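You operate a simulated robot arm through the tools that you are given. There is no shell and no other tool. Be economical: measure what you need, move in short steps, check, and stop when the job is done.

You are at the controls of a simulated two-armed robot. One attempt, no reset.

## Task
Hold the green tub on the yellow bench top steady with one hand and put the steel plug with a black knob in it with the other.

It is judged by the outcome, as a careful person would: the job done as asked, and still so three seconds after it is handed in. It fails if anything else is knocked over, pushed out of place, dropped, spilled or broken.

## Robot
Two 7-joint arms with two-finger parallel grippers on one trunk, on a base that drives. Base frame: it is fixed to the floor where the robot stands at the start and does not move with it; the origin is under the middle of the robot, x ahead of it, y to its left, z up. Units: mm, rad, N and s.
The left shoulder is at the start at [50, 158, 983], the right one opposite. With the tool pointing down near the work surface each hand reaches from about 100 to 640 mm from the robot's upright axis, wherever it stands, measured 20 degrees to its own side. Places, roughly: green tub (28x16x9 cm) [3500, -2500, 900]. Payload 3.91 kg a hand.
Tool frame (each hand has its own): the origin (TCP) lies between the finger pads and is the grasp point; the fingertips stand 30 mm ahead of it; z points along the fingers, y is the line along which they close. Largest opening 110 mm; finger width 20, thickness 10; the body of the gripper, 48 by 112 mm, starts 55 mm behind the TCP.
Orientation is that of the tool frame in the base frame, as [roll, pitch, yaw] about the fixed x, y, z axes, in that order (R = Rz(yaw) Ry(pitch) Rx(roll)). With the fingers straight down and closing along the base's y, the tool's x points along the base's -x, its y along +y and its z along -z.

## Interface
- The arms move only by the tool arm_command. It takes "left_plan", "right_plan" or both (then of equal length, played together; a hand with none holds still); each is a list of rows, each a list of 6 numbers: the shift along the base's x, y, z in mm, then the turn, a rotation vector about the base's x, y, z in rad. In form: [[x, y, z, rx, ry, rz], ...]. A call has 1 to 12 rows; each row shifts and turns the commanded pose from where the row before left it. "left_gripper" and "right_gripper" are, for a hand that has rows, the opening, from 0 (shut) to 1 (fully open), set as the call begins (left out, the last holds). Each row takes 0.2 s and may step no farther than 50 mm and 0.15 rad from the row before; otherwise, or with a gripper value out of range, the whole call is refused. A pose out of reach is approached as far as the arm can. The call stops where the force on the tool passes 40 N (or 10 N more than at its start, if that is more) or the arm is blocked; 0.2 s more then pass. Each finger travels about 153 mm/s and halts on what it meets, pressing with about 30 N; the grip force reading is that of the motor and also rises with nothing between the fingers. The clock runs only during rows and for 0.2 s after the last one: add rows that do not move to give the fingers time. It gives the time, the measured TCP pose, the force on the tool (base axes), the opening and the grip force at its end, in the units of the frame above (readings bear some noise), with the torque about the TCP (base axes, N m) and any sound that the robot's microphone picked up.
- Cameras (640 x 400 px; columns grow to the right, rows downward): "scene" is now at [128.6, -25.3, 1166.9]; the picture's right is [-0.27, -0.96, 0.00], its down [-0.10, 0.03, -0.99] and it looks along [0.96, -0.26, -0.11] (base axes); focal length 214 px, centre (320, 200). "left" rides on the left gripper at [72, -17, -103] in its tool frame; the picture's right is [0.23, 0.97, 0.00], its down [-0.76, 0.18, -0.62] and it looks along [-0.61, 0.14, 0.78] (tool axes); focal length 222 px, centre (320, 200). "right" rides on the right gripper at [72, 17, -103] in its tool frame; the picture's right is [-0.23, 0.97, 0.00], its down [-0.76, -0.18, -0.62] and it looks along [-0.61, -0.14, 0.78] (tool axes); focal length 222 px, centre (320, 200). There is no depth. A picture from a camera that has moved, and an enlarged one, comes with that camera's place and axes in the base frame and with its lens.
- capture(camera): a new picture of that camera. The clock stands still meanwhile.
- raise_lower(by): slides the trunk up (or, below 0, down) by that many mm; the arms and the scene camera ride with it, the base frame stays. It gives what a move gives, with no picture.
- drive_base(legs): drives the robot by 1 to 6 legs, each [ahead, turn to the left] in mm and rad, along the robot's own axes; the way and the turn of a leg run together, so that a leg with both is an arc; at most 1500 mm and 3.142 rad a leg. The arms and the cameras ride along, it lands a little off, and it stops where it bumps. It gives what a move gives.
- pan_tilt(pan, tilt): turns the head with the scene camera to pan (to the left, within 1.396 rad either way) and tilt (down, from -0.506 to 1.204), counted from straight ahead of the robot. It gives what a move gives.
- inspect(camera, box): a new picture of the part [left, top, right, bottom] of that camera's present view, enlarged. The clock stands still meanwhile.
- close_job(): hands the job in; it is judged then, once.

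Work in short steps. Places have to be worked out from the pictures, the camera data and where the tool is seen: move nearer, look again, correct. Check each grasp and each placing, and mend what went wrong. You have 120 turns and 92 pictures in all, those below and enlarged ones among them. Open the grippers and draw the arms clear of the work before you hand the job in, unless the task says otherwise; then end with one line.

The tools are called after "Emit:" as a command line: name --argument value ..., lists and objects as JSON in quotes. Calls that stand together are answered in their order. arm_command: Moves the arms, as the interface text tells. Its arguments: {"type":"object","properties":{"left_plan":{"type":"array","items":{"type":"array","items":{"type":"number"}}},"left_gripper":{"type":"number"},"right_plan":{"type":"array","items":{"type":"array","items":{"type":"number"}}},"right_gripper":{"type":"number"}},"required":[]} The other tools are called the same way: raise_lower (by) slides the trunk up or down; drive_base (legs) drives the base; pan_tilt (pan, tilt) turns the head that bears the scene camera; capture (camera) takes a picture; inspect (camera, box) takes an enlarged picture of a part of a camera's view; close_job () hands the job in.

At the start:

```text
time_s: 0.0
left_eef_pos: [396.1, 76.0, 1000.0]
left_orientation: [3.141, -0.001, -3.14]
left_contact_force: [0.2, -0.2, -0.1]
left_wrist_torque: [-0.03, -0.03, -0.03]
left_width: 110.1
left_gripper_force: 0.0
right_eef_pos: [302.6, -160.3, 999.6]
right_orientation: [-3.14, 0.0, 3.142]
right_contact_force: [-0.8, -0.2, -0.9]
right_wrist_torque: [0.0, 0.0, 0.01]
right_width: 110.0
right_gripper_force: 0.0
trunk travel left (down, up): [-225.0, 257.0]
robot x, y, heading: [1.8, 0.5, -0.001]
head pan, tilt: [-0.269, 0.105]
```

scene: 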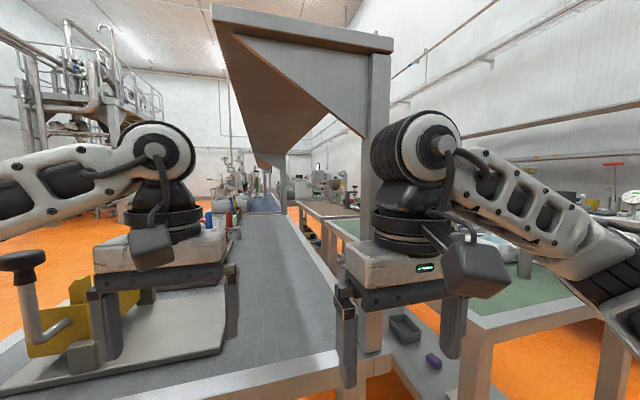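
right: 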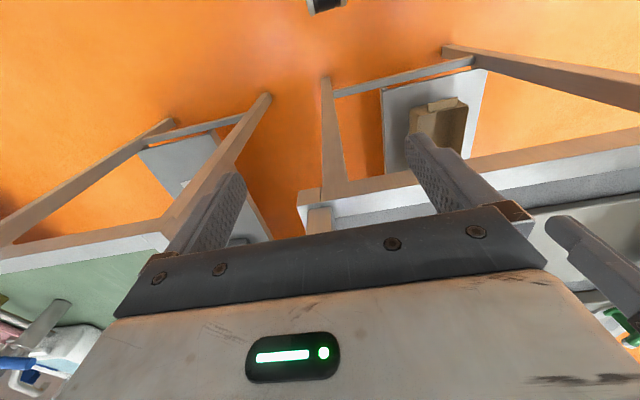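
left: 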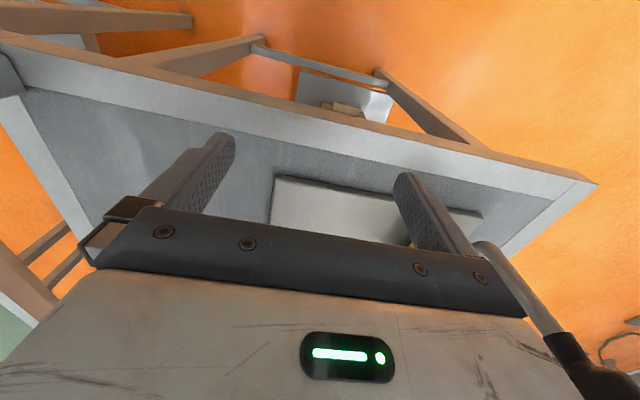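

The tub is far off ahead to the right, beyond the benches. I look around first to find a clear way.

Emit:
pan_tilt --pan -0.9 --tilt 0.35

Emit:
capture --camera "scene"

Emit:
pan_tilt --pan -0.2 --tilt 0.5

Emit:
capture --camera "scene"

Emit:
pan_tilt --pan 0.9 --tilt 0.35

Emit:
capture --camera "scene"

```text
time_s: 1.0
left_eef_pos: [396.3, 75.4, 999.2]
left_orientation: [-3.141, 0.001, -3.14]
left_contact_force: [-0.5, -0.5, 0.3]
left_wrist_torque: [0.0, -0.05, 0.04]
left_width: 109.7
left_gripper_force: 0.1
right_eef_pos: [301.7, -159.2, 999.9]
right_orientation: [3.141, -0.002, 3.141]
right_contact_force: [0.3, 0.0, 0.0]
right_wrist_torque: [0.0, 0.01, 0.01]
right_width: 109.8
right_gripper_force: 0.1
trunk travel left (down, up): [-225.0, 257.0]
robot x, y, heading: [0.2, 0.4, -0.0]
head pan, tilt: [-0.901, 0.351]
```

```text
88 pictures are left
camera scene: at [97.7, -73.7, 1144.1], right [-0.78, -0.62, 0.0], down [-0.21, 0.27, -0.94], along [0.58, -0.74, -0.34], focal length 214 px, centre (320, 200)
```

scene: 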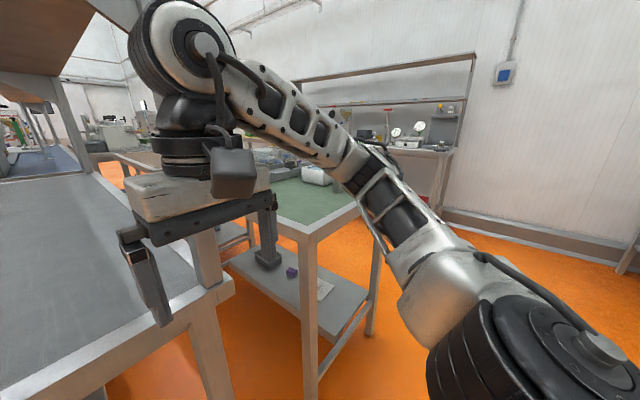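

```text
time_s: 2.1
left_eef_pos: [396.7, 75.6, 1000.0]
left_orientation: [-3.141, -0.001, -3.139]
left_contact_force: [-0.4, 0.1, -0.8]
left_wrist_torque: [0.05, 0.04, -0.01]
left_width: 110.0
left_gripper_force: 0.1
right_eef_pos: [301.2, -159.8, 1000.3]
right_orientation: [3.14, 0.0, -3.141]
right_contact_force: [-0.4, -0.2, 0.2]
right_wrist_torque: [0.0, 0.01, -0.02]
right_width: 110.3
right_gripper_force: 0.1
trunk travel left (down, up): [-225.0, 257.0]
robot x, y, heading: [2.1, 2.2, 0.001]
head pan, tilt: [-0.201, 0.499]
```

```text
87 pictures are left
camera scene: at [128.9, -19.0, 1130.4], right [-0.2, -0.98, 0.0], down [-0.47, 0.1, -0.88], along [0.86, -0.18, -0.48], focal length 214 px, centre (320, 200)
```

scene: 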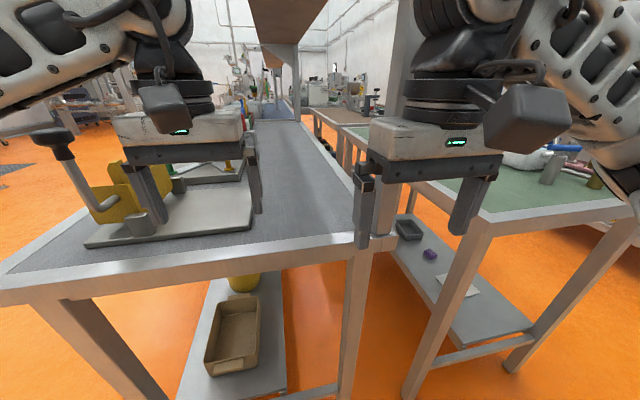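

```text
time_s: 3.4
left_eef_pos: [396.3, 75.1, 1000.3]
left_orientation: [-3.141, -0.001, -3.139]
left_contact_force: [-0.5, -0.1, -0.3]
left_wrist_torque: [-0.03, 0.0, -0.01]
left_width: 110.0
left_gripper_force: 0.1
right_eef_pos: [301.0, -159.8, 999.9]
right_orientation: [-3.141, 0.0, 3.14]
right_contact_force: [0.3, -0.5, -0.1]
right_wrist_torque: [0.01, -0.04, 0.03]
right_width: 110.2
right_gripper_force: 0.0
trunk travel left (down, up): [-225.0, 257.0]
robot x, y, heading: [-1.2, 0.1, -0.002]
head pan, tilt: [0.901, 0.351]
```

```text
86 pictures are left
camera scene: at [97.7, 72.1, 1144.0], right [0.78, -0.62, 0.0], down [-0.21, -0.27, -0.94], along [0.58, 0.74, -0.34], focal length 214 px, centre (320, 200)
```

scene: 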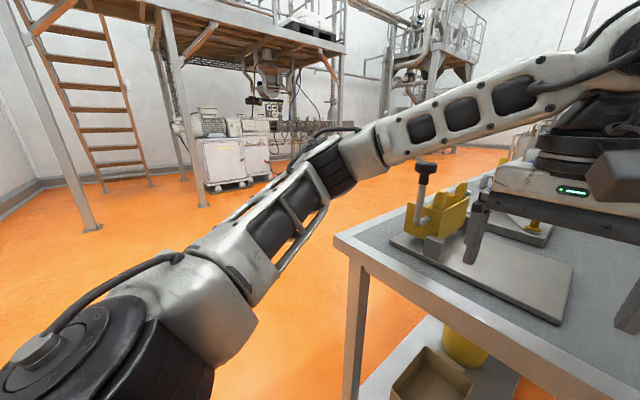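

Benches stand ahead; an aisle seems to lie to the right of the green bench. I check the right side and what's behind me before backing off.

Emit:
pan_tilt --pan -1.39 --tilt 0.3

Emit:
capture --camera "scene"

Emit:
pan_tilt --pan 1.39 --tilt 0.3

Emit:
capture --camera "scene"

```text
time_s: 5.5
left_eef_pos: [396.3, 75.3, 1000.6]
left_orientation: [3.141, -0.001, -3.139]
left_contact_force: [0.1, 0.8, 0.5]
left_wrist_torque: [0.03, -0.04, -0.02]
left_width: 110.1
left_gripper_force: 0.0
right_eef_pos: [300.8, -159.9, 999.4]
right_orientation: [3.141, 0.0, -3.141]
right_contact_force: [-0.9, -0.2, -0.4]
right_wrist_torque: [-0.02, 0.01, 0.01]
right_width: 110.0
right_gripper_force: 0.0
trunk travel left (down, up): [-225.0, 257.0]
robot x, y, heading: [4.0, 2.4, 0.001]
head pan, tilt: [-1.389, 0.3]
```

```text
85 pictures are left
camera scene: at [56.7, -92.6, 1148.8], right [-0.98, -0.18, 0.0], down [-0.05, 0.29, -0.96], along [0.17, -0.94, -0.3], focal length 214 px, centre (320, 200)
```

scene: 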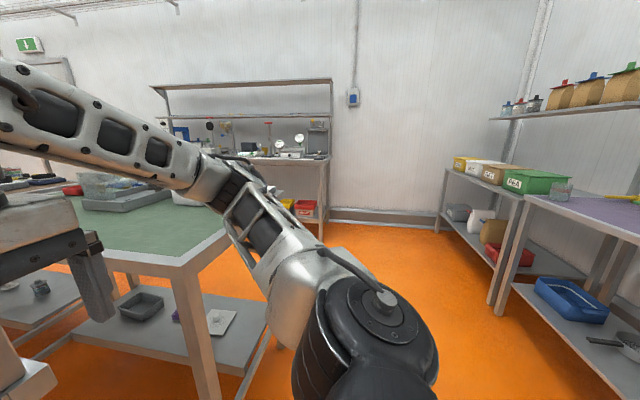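

```text
time_s: 8.0
left_eef_pos: [395.7, 75.0, 1001.4]
left_orientation: [-3.141, 0.0, -3.14]
left_contact_force: [-0.1, 0.4, 0.7]
left_wrist_torque: [0.01, 0.01, -0.01]
left_width: 110.1
left_gripper_force: 0.1
right_eef_pos: [301.6, -160.3, 1000.8]
right_orientation: [3.141, -0.001, -3.141]
right_contact_force: [-0.3, -0.1, -0.5]
right_wrist_torque: [-0.02, 0.03, -0.03]
right_width: 109.8
right_gripper_force: 0.0
trunk travel left (down, up): [-225.0, 257.0]
robot x, y, heading: [3.3, -1.7, -0.001]
head pan, tilt: [1.389, 0.3]
```

```text
84 pictures are left
camera scene: at [56.7, 91.0, 1148.8], right [0.98, -0.18, 0.0], down [-0.05, -0.29, -0.96], along [0.17, 0.94, -0.3], focal length 214 px, centre (320, 200)
```

scene: 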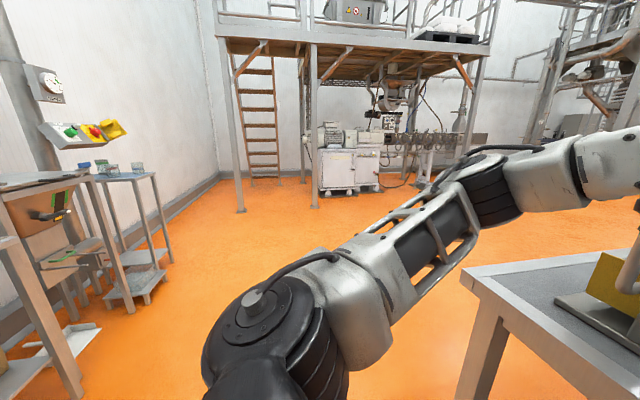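

Behind is about 0.85 m of free floor; the aisle runs between y≈-1000 and -2200. I back off, turn right, and drive to the aisle's mouth.

Emit:
drive_base --legs '[[-340, 0], [0, -1.571], [1500, 0], [100, 0], [0, 1.571]]'

Emit:
pan_tilt --pan -0.1 --tilt 0.3

Emit:
capture --camera "scene"

```text
time_s: 25.6
left_eef_pos: [78.8, -1495.7, 1000.1]
left_orientation: [3.141, -0.001, -3.106]
left_contact_force: [-0.2, -0.3, -0.1]
left_wrist_torque: [0.01, -0.02, -0.02]
left_width: 109.9
left_gripper_force: 0.1
right_eef_pos: [-9.1, -1735.0, 1000.5]
right_orientation: [3.14, 0.0, -3.109]
right_contact_force: [1.1, -0.5, -0.8]
right_wrist_torque: [-0.03, -0.02, -0.03]
right_width: 110.1
right_gripper_force: 0.0
trunk travel left (down, up): [-225.0, 257.0]
robot x, y, heading: [-316.0, -1585.4, 0.033]
head pan, tilt: [1.389, 0.3]
```

```text
time_s: 27.2
left_eef_pos: [78.7, -1496.7, 999.8]
left_orientation: [-3.141, 0.0, -3.107]
left_contact_force: [0.1, 0.2, 0.3]
left_wrist_torque: [-0.03, 0.0, -0.01]
left_width: 110.2
left_gripper_force: 0.1
right_eef_pos: [-8.4, -1735.8, 1000.3]
right_orientation: [3.141, 0.002, -3.108]
right_contact_force: [-1.0, -0.1, 0.5]
right_wrist_torque: [-0.02, -0.01, 0.03]
right_width: 109.9
right_gripper_force: 0.0
trunk travel left (down, up): [-225.0, 257.0]
robot x, y, heading: [-319.9, -1585.1, 0.036]
head pan, tilt: [-0.099, 0.3]
```

```text
83 pictures are left
camera scene: at [-182.5, -1590.6, 1148.8], right [-0.07, -1.0, 0.0], down [-0.3, 0.02, -0.96], along [0.95, -0.06, -0.3], focal length 214 px, centre (320, 200)
```

scene: 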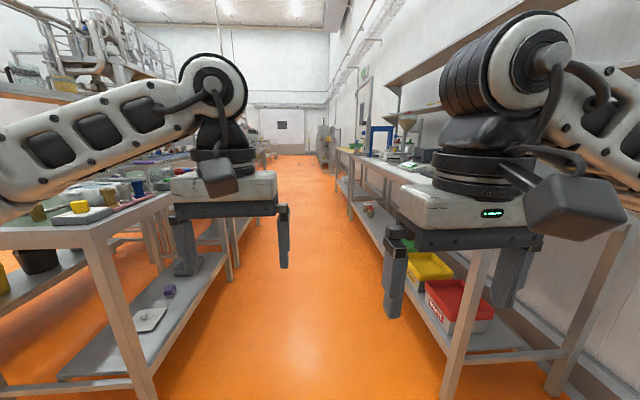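

The aisle is clear, from y≈-870 to -2200. My small left heading will bring me to its middle, so I drive ahead and look again.

Emit:
drive_base --legs '[[1400, 0], [0, -0.036]]'

Emit:
pan_tilt --pan -0.3 --tilt 0.2

Emit:
capture --camera "scene"

```text
time_s: 34.4
left_eef_pos: [1442.6, -1460.0, 1000.7]
left_orientation: [-3.14, -0.002, -3.138]
left_contact_force: [-0.1, -0.6, 0.7]
left_wrist_torque: [0.0, 0.06, 0.0]
left_width: 109.9
left_gripper_force: 0.1
right_eef_pos: [1346.9, -1696.6, 999.5]
right_orientation: [-3.142, 0.0, -3.139]
right_contact_force: [-0.3, -0.6, 0.7]
right_wrist_torque: [0.0, 0.0, 0.01]
right_width: 109.9
right_gripper_force: 0.1
trunk travel left (down, up): [-225.0, 257.0]
robot x, y, heading: [1045.0, -1537.2, 0.001]
head pan, tilt: [-0.099, 0.3]
```

```text
time_s: 35.1
left_eef_pos: [1442.8, -1459.9, 999.6]
left_orientation: [-3.141, -0.001, -3.139]
left_contact_force: [0.3, 0.1, 1.1]
left_wrist_torque: [-0.03, -0.03, 0.03]
left_width: 110.1
left_gripper_force: 0.1
right_eef_pos: [1347.9, -1695.7, 999.8]
right_orientation: [-3.14, 0.001, -3.14]
right_contact_force: [-0.1, 0.2, -0.7]
right_wrist_torque: [0.01, -0.02, 0.01]
right_width: 110.2
right_gripper_force: 0.0
trunk travel left (down, up): [-225.0, 257.0]
robot x, y, heading: [1043.7, -1537.8, 0.006]
head pan, tilt: [-0.3, 0.201]
```

```text
82 pictures are left
camera scene: at [1174.6, -1564.5, 1158.0], right [-0.29, -0.96, 0.0], down [-0.19, 0.06, -0.98], along [0.94, -0.29, -0.2], focal length 214 px, centre (320, 200)
```

scene: 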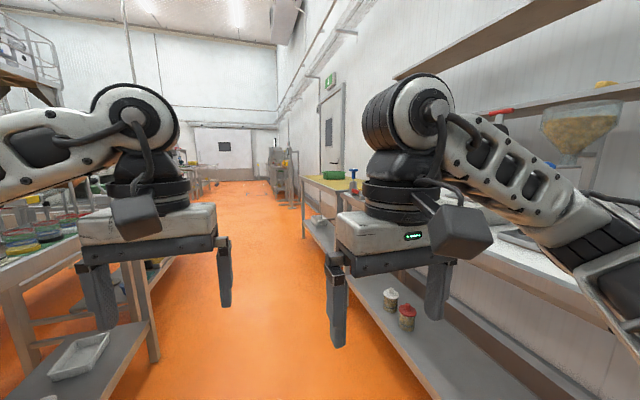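

The yellow bench with the green tub is further on, on the right. I drive on to get abreast of the tub.

Emit:
drive_base --legs '[[1300, 0]]'

Emit:
pan_tilt --pan -0.6 --tilt 0.25

Emit:
capture --camera "scene"

```text
time_s: 41.8
left_eef_pos: [2769.7, -1458.3, 999.8]
left_orientation: [-3.141, 0.001, -3.137]
left_contact_force: [-0.1, -0.9, 0.0]
left_wrist_torque: [0.01, 0.0, -0.02]
left_width: 110.0
left_gripper_force: 0.1
right_eef_pos: [2676.1, -1695.0, 1001.0]
right_orientation: [-3.141, 0.0, -3.14]
right_contact_force: [-0.9, -0.4, -0.7]
right_wrist_torque: [-0.02, -0.02, 0.03]
right_width: 109.9
right_gripper_force: 0.1
trunk travel left (down, up): [-225.0, 257.0]
robot x, y, heading: [2375.3, -1530.7, -0.0]
head pan, tilt: [-0.3, 0.201]
```

```text
time_s: 42.5
left_eef_pos: [2769.9, -1458.9, 1000.7]
left_orientation: [3.142, -0.001, -3.137]
left_contact_force: [-0.3, 0.3, -0.6]
left_wrist_torque: [0.01, -0.02, 0.04]
left_width: 110.2
left_gripper_force: 0.0
right_eef_pos: [2676.9, -1694.2, 1001.3]
right_orientation: [-3.141, 0.0, -3.141]
right_contact_force: [0.0, 0.6, -0.1]
right_wrist_torque: [0.01, -0.01, 0.03]
right_width: 110.0
right_gripper_force: 0.1
trunk travel left (down, up): [-225.0, 257.0]
robot x, y, heading: [2374.6, -1537.2, 0.003]
head pan, tilt: [-0.6, 0.25]
```

```text
81 pictures are left
camera scene: at [2490.8, -1588.1, 1153.5], right [-0.56, -0.83, 0.0], down [-0.2, 0.14, -0.97], along [0.8, -0.55, -0.25], focal length 214 px, centre (320, 200)
```

scene: 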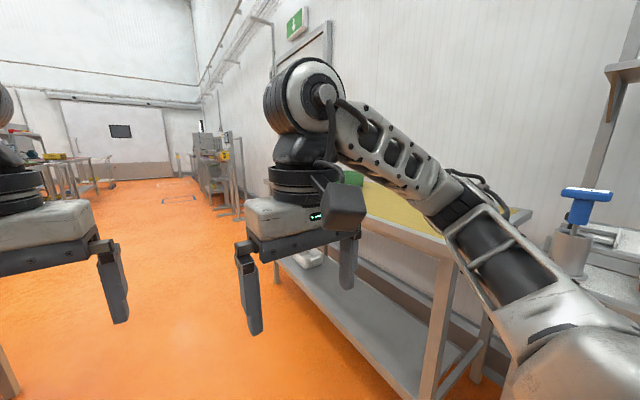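

I go on about 1.1 m to stand beside the tub, then look to the right.

Emit:
drive_base --legs '[[1080, 0]]'

Emit:
pan_tilt --pan -1.35 --tilt 0.3

Emit:
capture --camera "scene"

Emit:
pan_tilt --pan 0.7 --tilt 0.4

Emit:
capture --camera "scene"

```text
time_s: 48.3
left_eef_pos: [3891.3, -1433.6, 999.1]
left_orientation: [-3.141, -0.001, -3.113]
left_contact_force: [1.1, -0.2, 0.5]
left_wrist_torque: [-0.02, -0.01, -0.01]
left_width: 109.8
left_gripper_force: 0.1
right_eef_pos: [3802.4, -1670.9, 1000.6]
right_orientation: [-3.141, 0.0, -3.116]
right_contact_force: [0.4, 0.0, -0.1]
right_wrist_torque: [0.04, 0.01, -0.02]
right_width: 110.0
right_gripper_force: 0.0
trunk travel left (down, up): [-225.0, 257.0]
robot x, y, heading: [3493.8, -1522.2, 0.029]
head pan, tilt: [-0.6, 0.25]
```

```text
time_s: 49.4
left_eef_pos: [3891.1, -1433.8, 1000.6]
left_orientation: [3.141, 0.0, -3.114]
left_contact_force: [-0.1, 0.4, 0.0]
left_wrist_torque: [0.01, 0.01, -0.02]
left_width: 109.8
left_gripper_force: 0.0
right_eef_pos: [3802.0, -1670.4, 999.4]
right_orientation: [-3.141, 0.001, -3.116]
right_contact_force: [0.2, 0.0, -0.5]
right_wrist_torque: [0.03, 0.01, -0.03]
right_width: 110.0
right_gripper_force: 0.1
trunk travel left (down, up): [-225.0, 257.0]
robot x, y, heading: [3496.4, -1520.6, 0.028]
head pan, tilt: [-1.349, 0.3]
```

```text
80 pictures are left
camera scene: at [3559.6, -1609.5, 1148.8], right [-0.97, -0.25, 0.0], down [-0.07, 0.29, -0.96], along [0.24, -0.93, -0.3], focal length 214 px, centre (320, 200)
```

scene: 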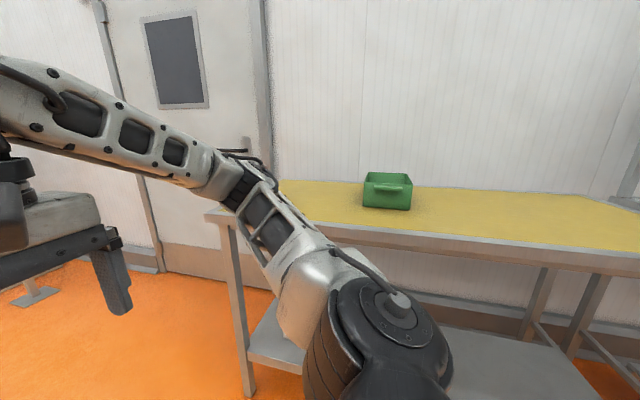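

```text
time_s: 51.4
left_eef_pos: [3891.0, -1433.7, 999.2]
left_orientation: [3.141, 0.001, -3.115]
left_contact_force: [-0.1, 0.5, 0.2]
left_wrist_torque: [-0.04, -0.01, 0.0]
left_width: 110.0
left_gripper_force: 0.1
right_eef_pos: [3803.1, -1670.5, 1000.2]
right_orientation: [3.14, 0.001, -3.115]
right_contact_force: [0.2, 0.4, -0.3]
right_wrist_torque: [-0.03, -0.02, 0.03]
right_width: 109.9
right_gripper_force: 0.1
trunk travel left (down, up): [-225.0, 257.0]
robot x, y, heading: [3494.9, -1520.6, 0.028]
head pan, tilt: [0.7, 0.4]
```

```text
79 pictures are left
camera scene: at [3605.9, -1457.6, 1139.5], right [0.66, -0.75, 0.0], down [-0.29, -0.26, -0.92], along [0.69, 0.61, -0.39], focal length 214 px, centre (320, 200)
```

scene: 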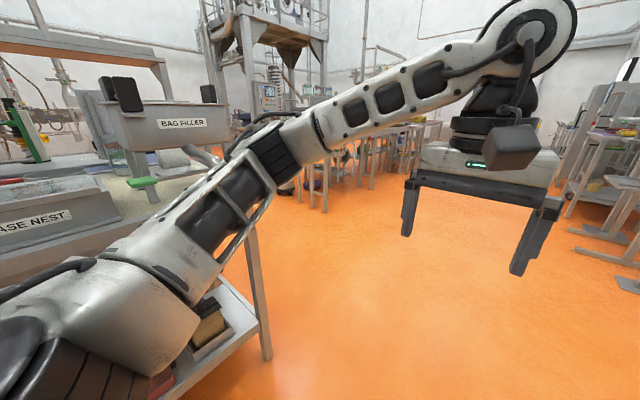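

No plug in view yet. The area ahead is free, so I turn right to face the bench and look.

Emit:
drive_base --legs '[[0, -1.6]]'

Emit:
pan_tilt --pan 0 --tilt 0.35

Emit:
capture --camera "scene"

Emit:
pan_tilt --pan 0.7 --tilt 0.35

Emit:
capture --camera "scene"

Emit:
pan_tilt --pan -0.7 --tilt 0.35

Emit:
capture --camera "scene"

```text
time_s: 55.6
left_eef_pos: [3575.9, -1916.1, 1000.4]
left_orientation: [3.14, 0.001, 1.581]
left_contact_force: [-1.4, 1.3, -0.5]
left_wrist_torque: [0.01, 0.01, 0.0]
left_width: 110.1
left_gripper_force: 0.0
right_eef_pos: [3339.6, -1822.7, 999.7]
right_orientation: [-3.141, 0.0, 1.577]
right_contact_force: [-0.5, -0.1, -1.1]
right_wrist_torque: [0.02, 0.01, -0.02]
right_width: 110.0
right_gripper_force: 0.2
trunk travel left (down, up): [-225.0, 257.0]
robot x, y, heading: [3497.3, -1519.8, -1.567]
head pan, tilt: [0.7, 0.4]
```

```text
time_s: 56.7
left_eef_pos: [3576.2, -1915.5, 999.0]
left_orientation: [3.141, -0.001, 1.581]
left_contact_force: [0.3, -0.7, 0.0]
left_wrist_torque: [0.01, 0.01, -0.01]
left_width: 110.2
left_gripper_force: 0.1
right_eef_pos: [3339.5, -1821.8, 1001.1]
right_orientation: [-3.141, 0.0, 1.578]
right_contact_force: [0.9, 1.3, -0.8]
right_wrist_torque: [-0.03, -0.02, 0.0]
right_width: 110.1
right_gripper_force: 0.0
trunk travel left (down, up): [-225.0, 257.0]
robot x, y, heading: [3495.4, -1519.7, -1.56]
head pan, tilt: [0.0, 0.351]
```

```text
78 pictures are left
camera scene: at [3497.7, -1653.2, 1144.0], right [-1.0, -0.01, 0.0], down [0.0, 0.34, -0.94], along [0.01, -0.94, -0.34], focal length 214 px, centre (320, 200)
```

scene: 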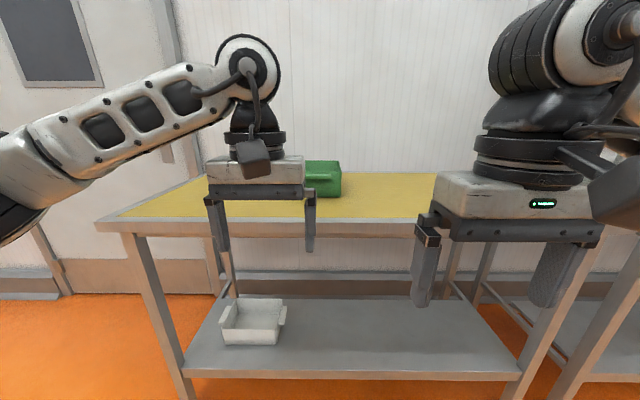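

```text
time_s: 57.8
left_eef_pos: [3575.3, -1914.1, 1000.5]
left_orientation: [-3.14, -0.001, 1.582]
left_contact_force: [0.1, 0.5, 0.5]
left_wrist_torque: [-0.04, 0.0, 0.02]
left_width: 110.0
left_gripper_force: 0.1
right_eef_pos: [3339.8, -1822.3, 999.5]
right_orientation: [3.141, 0.0, 1.577]
right_contact_force: [1.0, 0.6, -0.4]
right_wrist_torque: [-0.03, 0.03, -0.01]
right_width: 109.9
right_gripper_force: 0.0
trunk travel left (down, up): [-225.0, 257.0]
robot x, y, heading: [3497.6, -1520.3, -1.564]
head pan, tilt: [0.7, 0.351]
```

```text
77 pictures are left
camera scene: at [3557.4, -1630.9, 1144.0], right [-0.76, -0.65, 0.0], down [-0.22, 0.26, -0.94], along [0.61, -0.71, -0.34], focal length 214 px, centre (320, 200)
```

scene: 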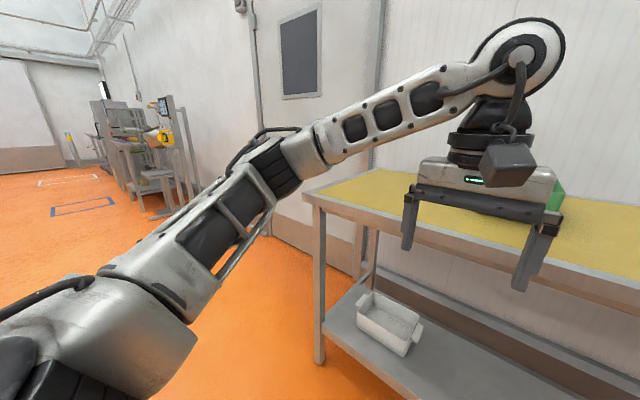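

```text
time_s: 59.3
left_eef_pos: [3576.2, -1915.0, 999.5]
left_orientation: [3.141, -0.002, 1.579]
left_contact_force: [0.0, -0.9, 1.1]
left_wrist_torque: [0.04, -0.04, -0.03]
left_width: 110.2
left_gripper_force: 0.0
right_eef_pos: [3338.8, -1822.0, 1000.5]
right_orientation: [3.141, 0.001, 1.576]
right_contact_force: [0.1, 0.1, 0.6]
right_wrist_torque: [0.0, 0.01, 0.0]
right_width: 110.3
right_gripper_force: 0.0
trunk travel left (down, up): [-225.0, 257.0]
robot x, y, heading: [3495.1, -1518.0, -1.562]
head pan, tilt: [-0.7, 0.351]
```

```text
76 pictures are left
camera scene: at [3437.6, -1631.8, 1144.0], right [-0.77, 0.64, 0.0], down [0.22, 0.26, -0.94], along [-0.6, -0.72, -0.34], focal length 214 px, centre (320, 200)
```

scene: 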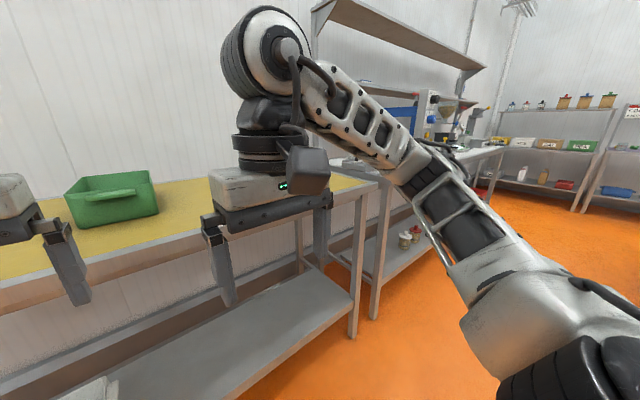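

The yellow bench holds only the tub, so the plug is elsewhere. I zoom in on the neighbouring bench and look at the benches across the aisle.

Emit:
inspect --camera "scene" --box '[310, 60, 530, 200]'

Emit:
pan_tilt --pan -1.39 --tilt 0.25

Emit:
capture --camera "scene"

Emit:
pan_tilt --pan 1.39 --tilt 0.25

Emit:
capture --camera "scene"

```text
2.86 times, centred on (420, 130) of scene
camera zoom: at [3437.6, -1631.8, 1144.0], right [-0.77, 0.64, 0.0], down [0.22, 0.26, -0.94], along [-0.6, -0.72, -0.34], focal length 613 px, centre (34, 400)
```

zoom: 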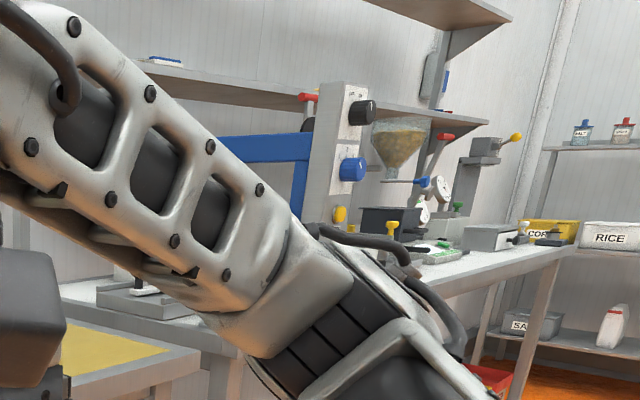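

```text
time_s: 60.4
left_eef_pos: [3576.4, -1915.0, 999.7]
left_orientation: [3.141, -0.001, 1.581]
left_contact_force: [0.4, 1.0, 0.1]
left_wrist_torque: [0.02, 0.03, 0.0]
left_width: 109.9
left_gripper_force: 0.0
right_eef_pos: [3340.6, -1821.9, 1001.0]
right_orientation: [-3.14, 0.001, 1.577]
right_contact_force: [0.0, -0.7, 0.4]
right_wrist_torque: [0.02, 0.0, 0.02]
right_width: 109.9
right_gripper_force: 0.1
trunk travel left (down, up): [-225.0, 257.0]
robot x, y, heading: [3495.3, -1518.8, -1.565]
head pan, tilt: [-1.389, 0.25]
```

```text
74 pictures are left
camera scene: at [3405.2, -1577.8, 1153.5], right [-0.19, 0.98, 0.0], down [0.24, 0.05, -0.97], along [-0.95, -0.18, -0.25], focal length 214 px, centre (320, 200)
```

scene: 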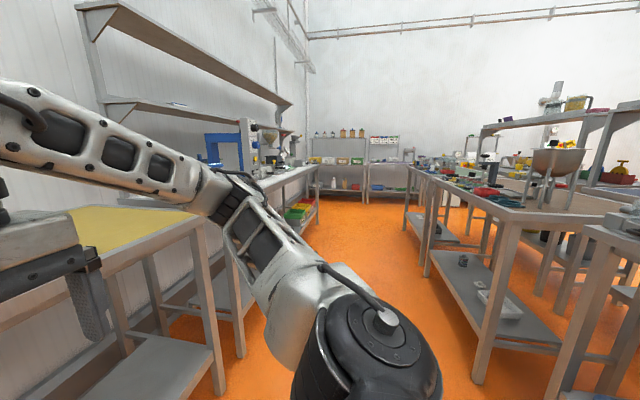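

```text
time_s: 62.8
left_eef_pos: [3575.1, -1914.6, 1000.7]
left_orientation: [-3.142, -0.001, 1.581]
left_contact_force: [0.3, -0.7, 0.5]
left_wrist_torque: [-0.01, -0.02, 0.05]
left_width: 109.9
left_gripper_force: 0.0
right_eef_pos: [3339.3, -1822.1, 999.8]
right_orientation: [-3.141, 0.0, 1.577]
right_contact_force: [1.3, -0.4, -0.3]
right_wrist_torque: [-0.02, 0.02, 0.0]
right_width: 109.9
right_gripper_force: 0.0
trunk travel left (down, up): [-225.0, 257.0]
robot x, y, heading: [3496.9, -1517.0, -1.557]
head pan, tilt: [1.389, 0.25]
```

```text
73 pictures are left
camera scene: at [3588.9, -1576.2, 1153.5], right [-0.17, -0.98, 0.0], down [-0.24, 0.04, -0.97], along [0.95, -0.17, -0.25], focal length 214 px, centre (320, 200)
```

scene: 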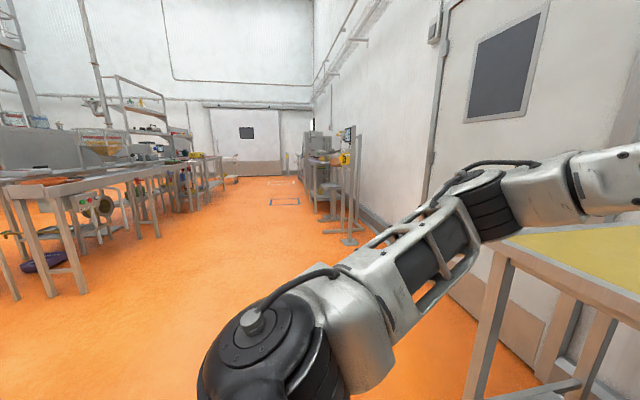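

Many cluttered benches. I return the view along the aisle and zoom in on the items.

Emit:
inspect --camera "scene" --box '[0, 80, 240, 230]'

Emit:
pan_tilt --pan -1.39 --tilt 0.25

Emit:
inspect --camera "scene" --box '[400, 80, 640, 230]'

Emit:
inspect --camera "scene" --box '[180, 100, 340, 200]'

```text
2.67 times, centred on (120, 155) of scene
camera zoom: at [3588.9, -1576.2, 1153.5], right [-0.17, -0.98, 0.0], down [-0.24, 0.04, -0.97], along [0.95, -0.17, -0.25], focal length 572 px, centre (853, 320)
```

zoom: 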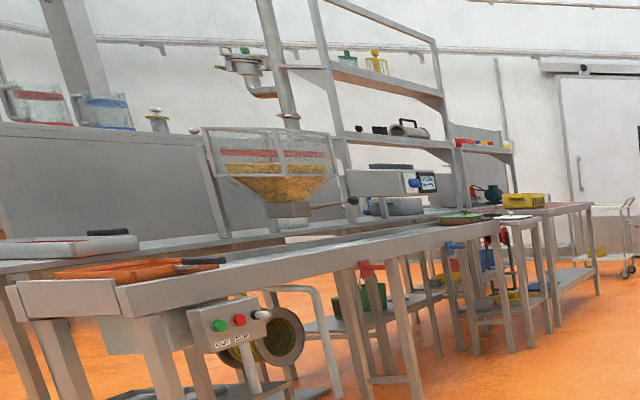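

```text
time_s: 65.2
left_eef_pos: [3576.3, -1915.6, 1000.6]
left_orientation: [-3.141, 0.0, 1.582]
left_contact_force: [0.2, 0.3, -0.4]
left_wrist_torque: [-0.03, 0.0, -0.01]
left_width: 109.8
left_gripper_force: 0.1
right_eef_pos: [3338.9, -1821.1, 1000.4]
right_orientation: [-3.14, -0.002, 1.577]
right_contact_force: [0.3, -0.6, -0.3]
right_wrist_torque: [0.02, 0.02, -0.02]
right_width: 110.1
right_gripper_force: 0.0
trunk travel left (down, up): [-225.0, 257.0]
robot x, y, heading: [3498.4, -1519.2, -1.56]
head pan, tilt: [-1.389, 0.25]
```

```text
2.67 times, centred on (520, 155) of scene
camera zoom: at [3405.2, -1577.7, 1153.5], right [-0.19, 0.98, 0.0], down [0.24, 0.05, -0.97], along [-0.95, -0.18, -0.25], focal length 572 px, centre (-213, 320)
```

zoom: 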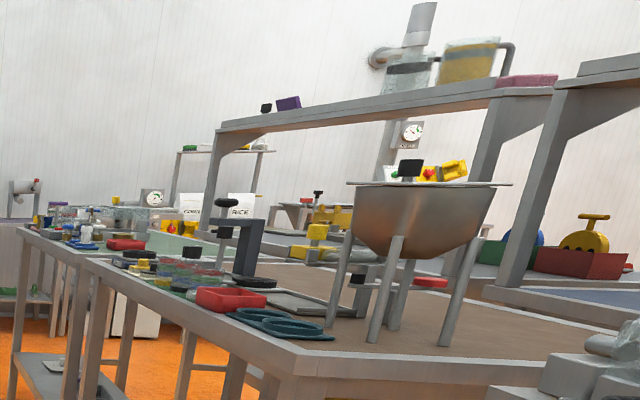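

```text
4.00 times, centred on (260, 150) of scene
camera zoom: at [3405.2, -1577.7, 1153.5], right [-0.19, 0.98, 0.0], down [0.24, 0.05, -0.97], along [-0.95, -0.18, -0.25], focal length 858 px, centre (560, 400)
```

zoom: 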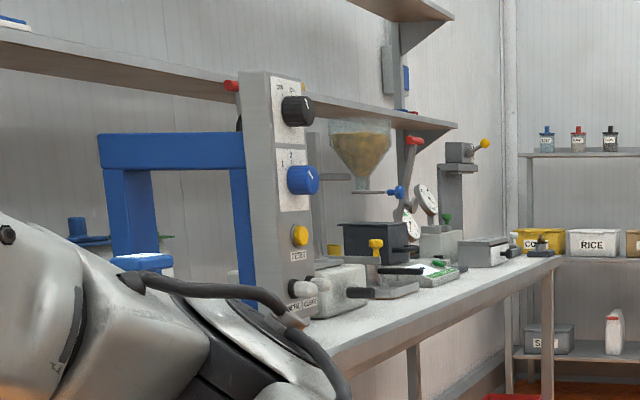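

I raise the trunk for a better overview, face back down the aisle (-x) and search the benches on both sides on the way.

Emit:
raise_lower --by 240

Emit:
drive_base --legs '[[0, -1.575], [500, 0]]'

Emit:
pan_tilt --pan 0.5 --tilt 0.45

Emit:
capture --camera "scene"

Emit:
pan_tilt --pan -0.5 --tilt 0.45

Emit:
capture --camera "scene"

```text
time_s: 67.8
left_eef_pos: [3575.9, -1915.1, 1240.2]
left_orientation: [-3.14, -0.001, 1.582]
left_contact_force: [0.5, -0.8, -0.3]
left_wrist_torque: [0.02, 0.01, 0.03]
left_width: 110.0
left_gripper_force: 0.2
right_eef_pos: [3339.6, -1822.6, 1239.4]
right_orientation: [3.141, 0.0, 1.578]
right_contact_force: [0.2, -0.4, 0.1]
right_wrist_torque: [-0.01, -0.02, -0.03]
right_width: 110.1
right_gripper_force: 0.1
trunk travel left (down, up): [-465.0, 17.0]
robot x, y, heading: [3495.5, -1517.8, -1.563]
head pan, tilt: [-1.389, 0.25]
```

```text
time_s: 74.4
left_eef_pos: [2623.9, -1619.4, 1239.9]
left_orientation: [3.141, -0.001, 0.035]
left_contact_force: [-0.2, -0.8, 0.2]
left_wrist_torque: [0.05, -0.02, 0.02]
left_width: 110.1
left_gripper_force: 0.1
right_eef_pos: [2711.3, -1381.1, 1239.7]
right_orientation: [3.141, 0.001, 0.032]
right_contact_force: [-0.1, 0.0, 0.4]
right_wrist_torque: [0.02, 0.01, 0.02]
right_width: 110.3
right_gripper_force: 0.1
trunk travel left (down, up): [-465.0, 17.0]
robot x, y, heading: [3020.0, -1531.4, -3.111]
head pan, tilt: [-1.389, 0.25]
```

```text
time_s: 76.3
left_eef_pos: [2623.8, -1619.9, 1239.0]
left_orientation: [3.141, 0.0, 0.035]
left_contact_force: [-0.1, 0.2, 0.0]
left_wrist_torque: [0.03, -0.01, 0.01]
left_width: 109.8
left_gripper_force: 0.1
right_eef_pos: [2713.1, -1381.5, 1241.0]
right_orientation: [3.141, -0.001, 0.031]
right_contact_force: [-0.4, -0.1, -0.4]
right_wrist_torque: [0.0, 0.02, 0.0]
right_width: 109.9
right_gripper_force: 0.1
trunk travel left (down, up): [-465.0, 17.0]
robot x, y, heading: [3017.7, -1532.3, -3.109]
head pan, tilt: [0.499, 0.45]
```

```text
69 pictures are left
camera scene: at [2899.1, -1579.9, 1374.8], right [-0.51, 0.86, 0.0], down [0.38, 0.22, -0.9], along [-0.78, -0.46, -0.44], focal length 214 px, centre (320, 200)
```

scene: 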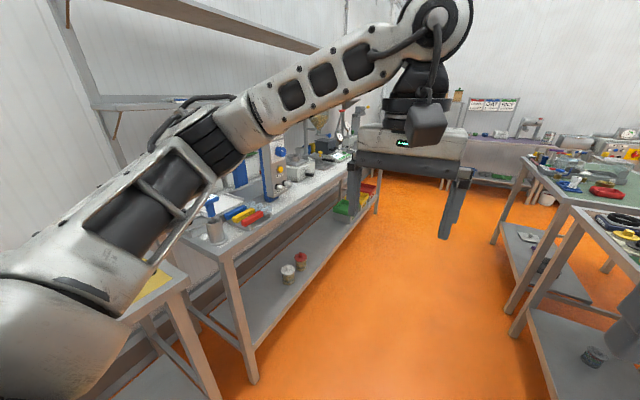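

```text
time_s: 77.5
left_eef_pos: [2624.2, -1619.5, 1239.3]
left_orientation: [-3.14, -0.002, 0.036]
left_contact_force: [0.9, -0.3, 0.1]
left_wrist_torque: [-0.03, 0.0, 0.02]
left_width: 109.8
left_gripper_force: 0.1
right_eef_pos: [2711.2, -1381.4, 1239.7]
right_orientation: [3.141, 0.0, 0.03]
right_contact_force: [0.2, 0.2, -0.2]
right_wrist_torque: [-0.01, 0.01, -0.01]
right_width: 109.8
right_gripper_force: 0.1
trunk travel left (down, up): [-465.0, 17.0]
robot x, y, heading: [3018.6, -1532.9, -3.112]
head pan, tilt: [-0.499, 0.45]
```

```text
68 pictures are left
camera scene: at [2896.2, -1492.1, 1374.8], right [0.45, 0.89, 0.0], down [0.39, -0.2, -0.9], along [-0.8, 0.4, -0.44], focal length 214 px, centre (320, 200)
```

scene: 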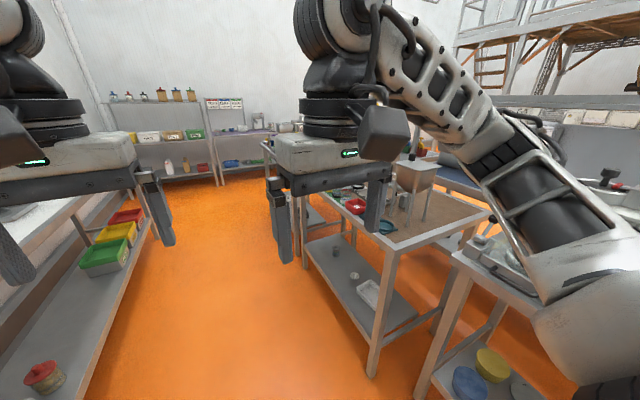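

I zoom in on candidates: the far right objects and the middle bench.

Emit:
inspect --camera "scene" --box '[470, 140, 640, 260]'

Emit:
inspect --camera "scene" --box '[320, 140, 480, 250]'

Emit:
pan_tilt --pan 0.5 --tilt 0.45

Emit:
inspect --camera "scene" --box '[190, 120, 400, 250]'

Emit:
inspect --camera "scene" --box '[480, 90, 640, 250]'

```text
3.33 times, centred on (555, 200) of scene
camera zoom: at [2896.2, -1492.1, 1374.8], right [0.45, 0.89, 0.0], down [0.39, -0.2, -0.9], along [-0.8, 0.4, -0.44], focal length 715 px, centre (-463, 200)
```

zoom: 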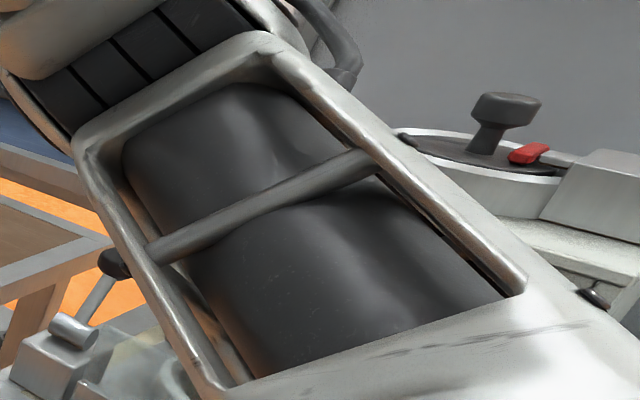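

```text
3.64 times, centred on (400, 195) of scene
camera zoom: at [2896.2, -1492.1, 1374.8], right [0.45, 0.89, 0.0], down [0.39, -0.2, -0.9], along [-0.8, 0.4, -0.44], focal length 780 px, centre (29, 218)
```

zoom: 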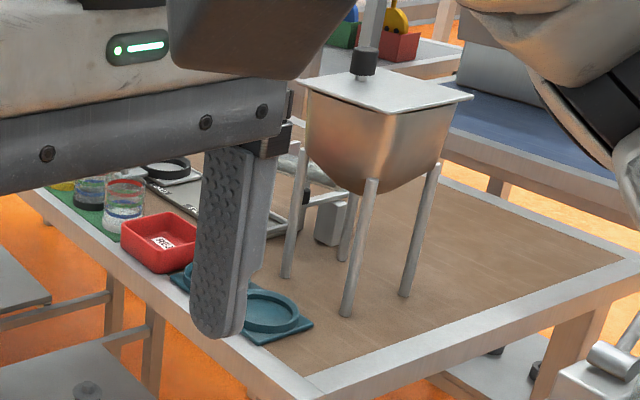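

```text
time_s: 78.8
left_eef_pos: [2623.7, -1619.7, 1239.5]
left_orientation: [-3.141, 0.0, 0.036]
left_contact_force: [1.1, 0.0, 0.2]
left_wrist_torque: [0.01, 0.0, 0.0]
left_width: 109.8
left_gripper_force: 0.0
right_eef_pos: [2711.9, -1380.5, 1240.0]
right_orientation: [-3.141, -0.001, 0.032]
right_contact_force: [-0.5, 0.8, 0.4]
right_wrist_torque: [0.01, 0.0, 0.01]
right_width: 110.2
right_gripper_force: 0.0
trunk travel left (down, up): [-465.0, 17.0]
robot x, y, heading: [3015.5, -1534.0, -3.111]
head pan, tilt: [0.499, 0.45]
```

```text
3.05 times, centred on (295, 185) of scene
camera zoom: at [2899.0, -1579.9, 1374.8], right [-0.51, 0.86, 0.0], down [0.38, 0.22, -0.9], along [-0.78, -0.46, -0.44], focal length 654 px, centre (396, 246)
```

zoom: 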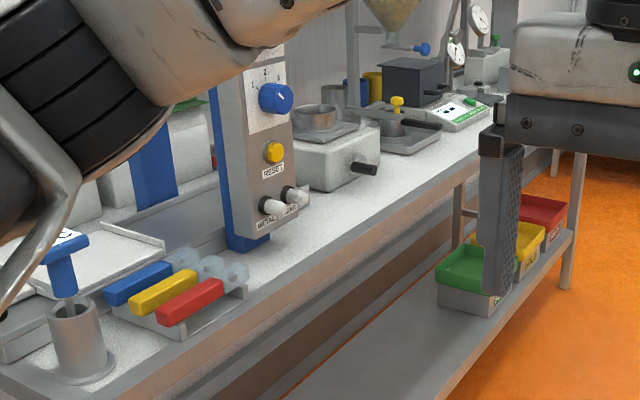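

```text
2.50 times, centred on (560, 170) of scene
camera zoom: at [2899.0, -1579.9, 1374.8], right [-0.51, 0.86, 0.0], down [0.38, 0.22, -0.9], along [-0.78, -0.46, -0.44], focal length 536 px, centre (-280, 275)
```

zoom: 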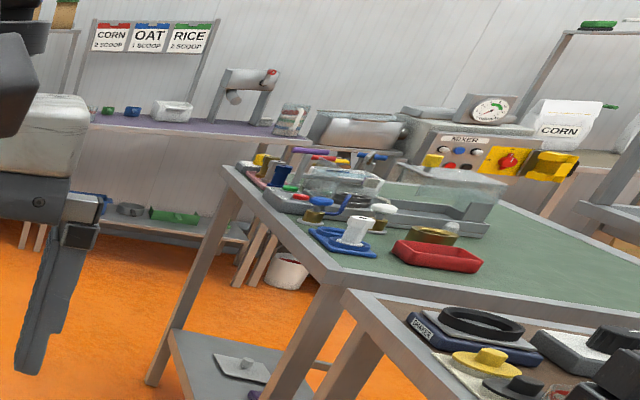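

Several knobbed items lie on the brown bench and its shelf. I drive a bit nearer and look at them closely.

Emit:
drive_base --legs '[[450, 0]]'

Emit:
pan_tilt --pan -0.6 --tilt 0.55

Emit:
capture --camera "scene"

Emit:
pan_tilt --pan -1.3 --tilt 0.55

Emit:
capture --camera "scene"

```text
time_s: 81.5
left_eef_pos: [2181.4, -1629.6, 1238.2]
left_orientation: [3.142, -0.001, 0.027]
left_contact_force: [-0.7, 0.7, -0.4]
left_wrist_torque: [-0.02, -0.01, -0.01]
left_width: 110.0
left_gripper_force: 0.0
right_eef_pos: [2270.1, -1391.2, 1240.7]
right_orientation: [3.141, 0.001, 0.025]
right_contact_force: [-0.2, 0.1, -0.1]
right_wrist_torque: [0.01, 0.02, 0.02]
right_width: 110.2
right_gripper_force: 0.0
trunk travel left (down, up): [-465.0, 17.0]
robot x, y, heading: [2578.8, -1543.5, -3.113]
head pan, tilt: [0.499, 0.45]
```

```text
time_s: 82.8
left_eef_pos: [2181.6, -1630.3, 1240.0]
left_orientation: [3.14, 0.0, 0.026]
left_contact_force: [-0.9, 0.3, 0.0]
left_wrist_torque: [-0.02, -0.01, -0.02]
left_width: 109.9
left_gripper_force: 0.0
right_eef_pos: [2269.7, -1391.3, 1241.0]
right_orientation: [-3.141, 0.0, 0.024]
right_contact_force: [0.6, 0.1, -0.8]
right_wrist_torque: [0.01, 0.0, -0.01]
right_width: 109.9
right_gripper_force: 0.2
trunk travel left (down, up): [-465.0, 17.0]
robot x, y, heading: [2574.8, -1541.9, -3.118]
head pan, tilt: [-0.6, 0.55]
```

```text
63 pictures are left
camera scene: at [2460.1, -1496.9, 1365.8], right [0.54, 0.84, 0.0], down [0.44, -0.28, -0.85], along [-0.72, 0.46, -0.52], focal length 214 px, centre (320, 200)
```

scene: 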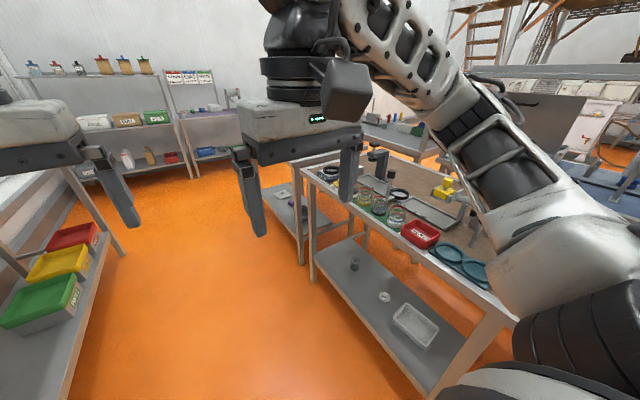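

```text
time_s: 83.9
left_eef_pos: [2180.7, -1628.3, 1240.1]
left_orientation: [3.141, -0.001, 0.026]
left_contact_force: [0.5, 0.3, -0.4]
left_wrist_torque: [-0.01, 0.02, 0.0]
left_width: 110.1
left_gripper_force: 0.0
right_eef_pos: [2270.2, -1392.3, 1239.8]
right_orientation: [3.141, 0.001, 0.024]
right_contact_force: [-0.1, 0.4, -0.1]
right_wrist_torque: [-0.04, 0.01, 0.03]
right_width: 109.8
right_gripper_force: 0.1
trunk travel left (down, up): [-465.0, 17.0]
robot x, y, heading: [2576.7, -1544.5, -3.117]
head pan, tilt: [-1.3, 0.55]
```

```text
62 pictures are left
camera scene: at [2509.3, -1459.8, 1365.8], right [0.96, 0.29, 0.0], down [0.15, -0.5, -0.85], along [-0.25, 0.82, -0.52], focal length 214 px, centre (320, 200)
```

scene: 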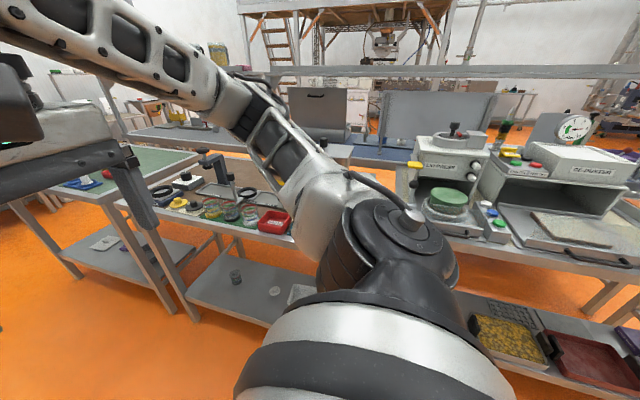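

Emit:
inspect --camera "scene" --box '[120, 140, 320, 300]'

Emit:
inspect --camera "scene" --box '[400, 100, 640, 260]'

```text
2.50 times, centred on (220, 220) of scene
camera zoom: at [2509.3, -1459.8, 1365.8], right [0.96, 0.29, 0.0], down [0.15, -0.5, -0.85], along [-0.25, 0.82, -0.52], focal length 536 px, centre (570, 150)
```

zoom: 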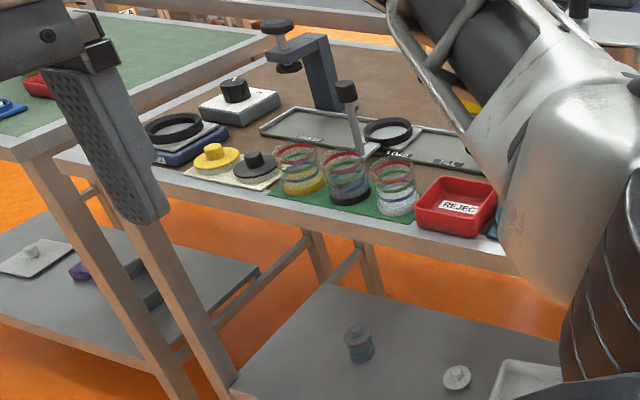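

```text
2.50 times, centred on (520, 180) of scene
camera zoom: at [2509.3, -1459.8, 1365.8], right [0.96, 0.29, 0.0], down [0.15, -0.5, -0.85], along [-0.25, 0.82, -0.52], focal length 536 px, centre (-180, 250)
```

zoom: 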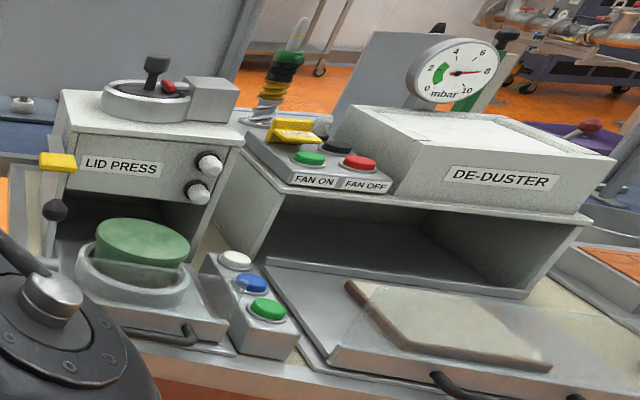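

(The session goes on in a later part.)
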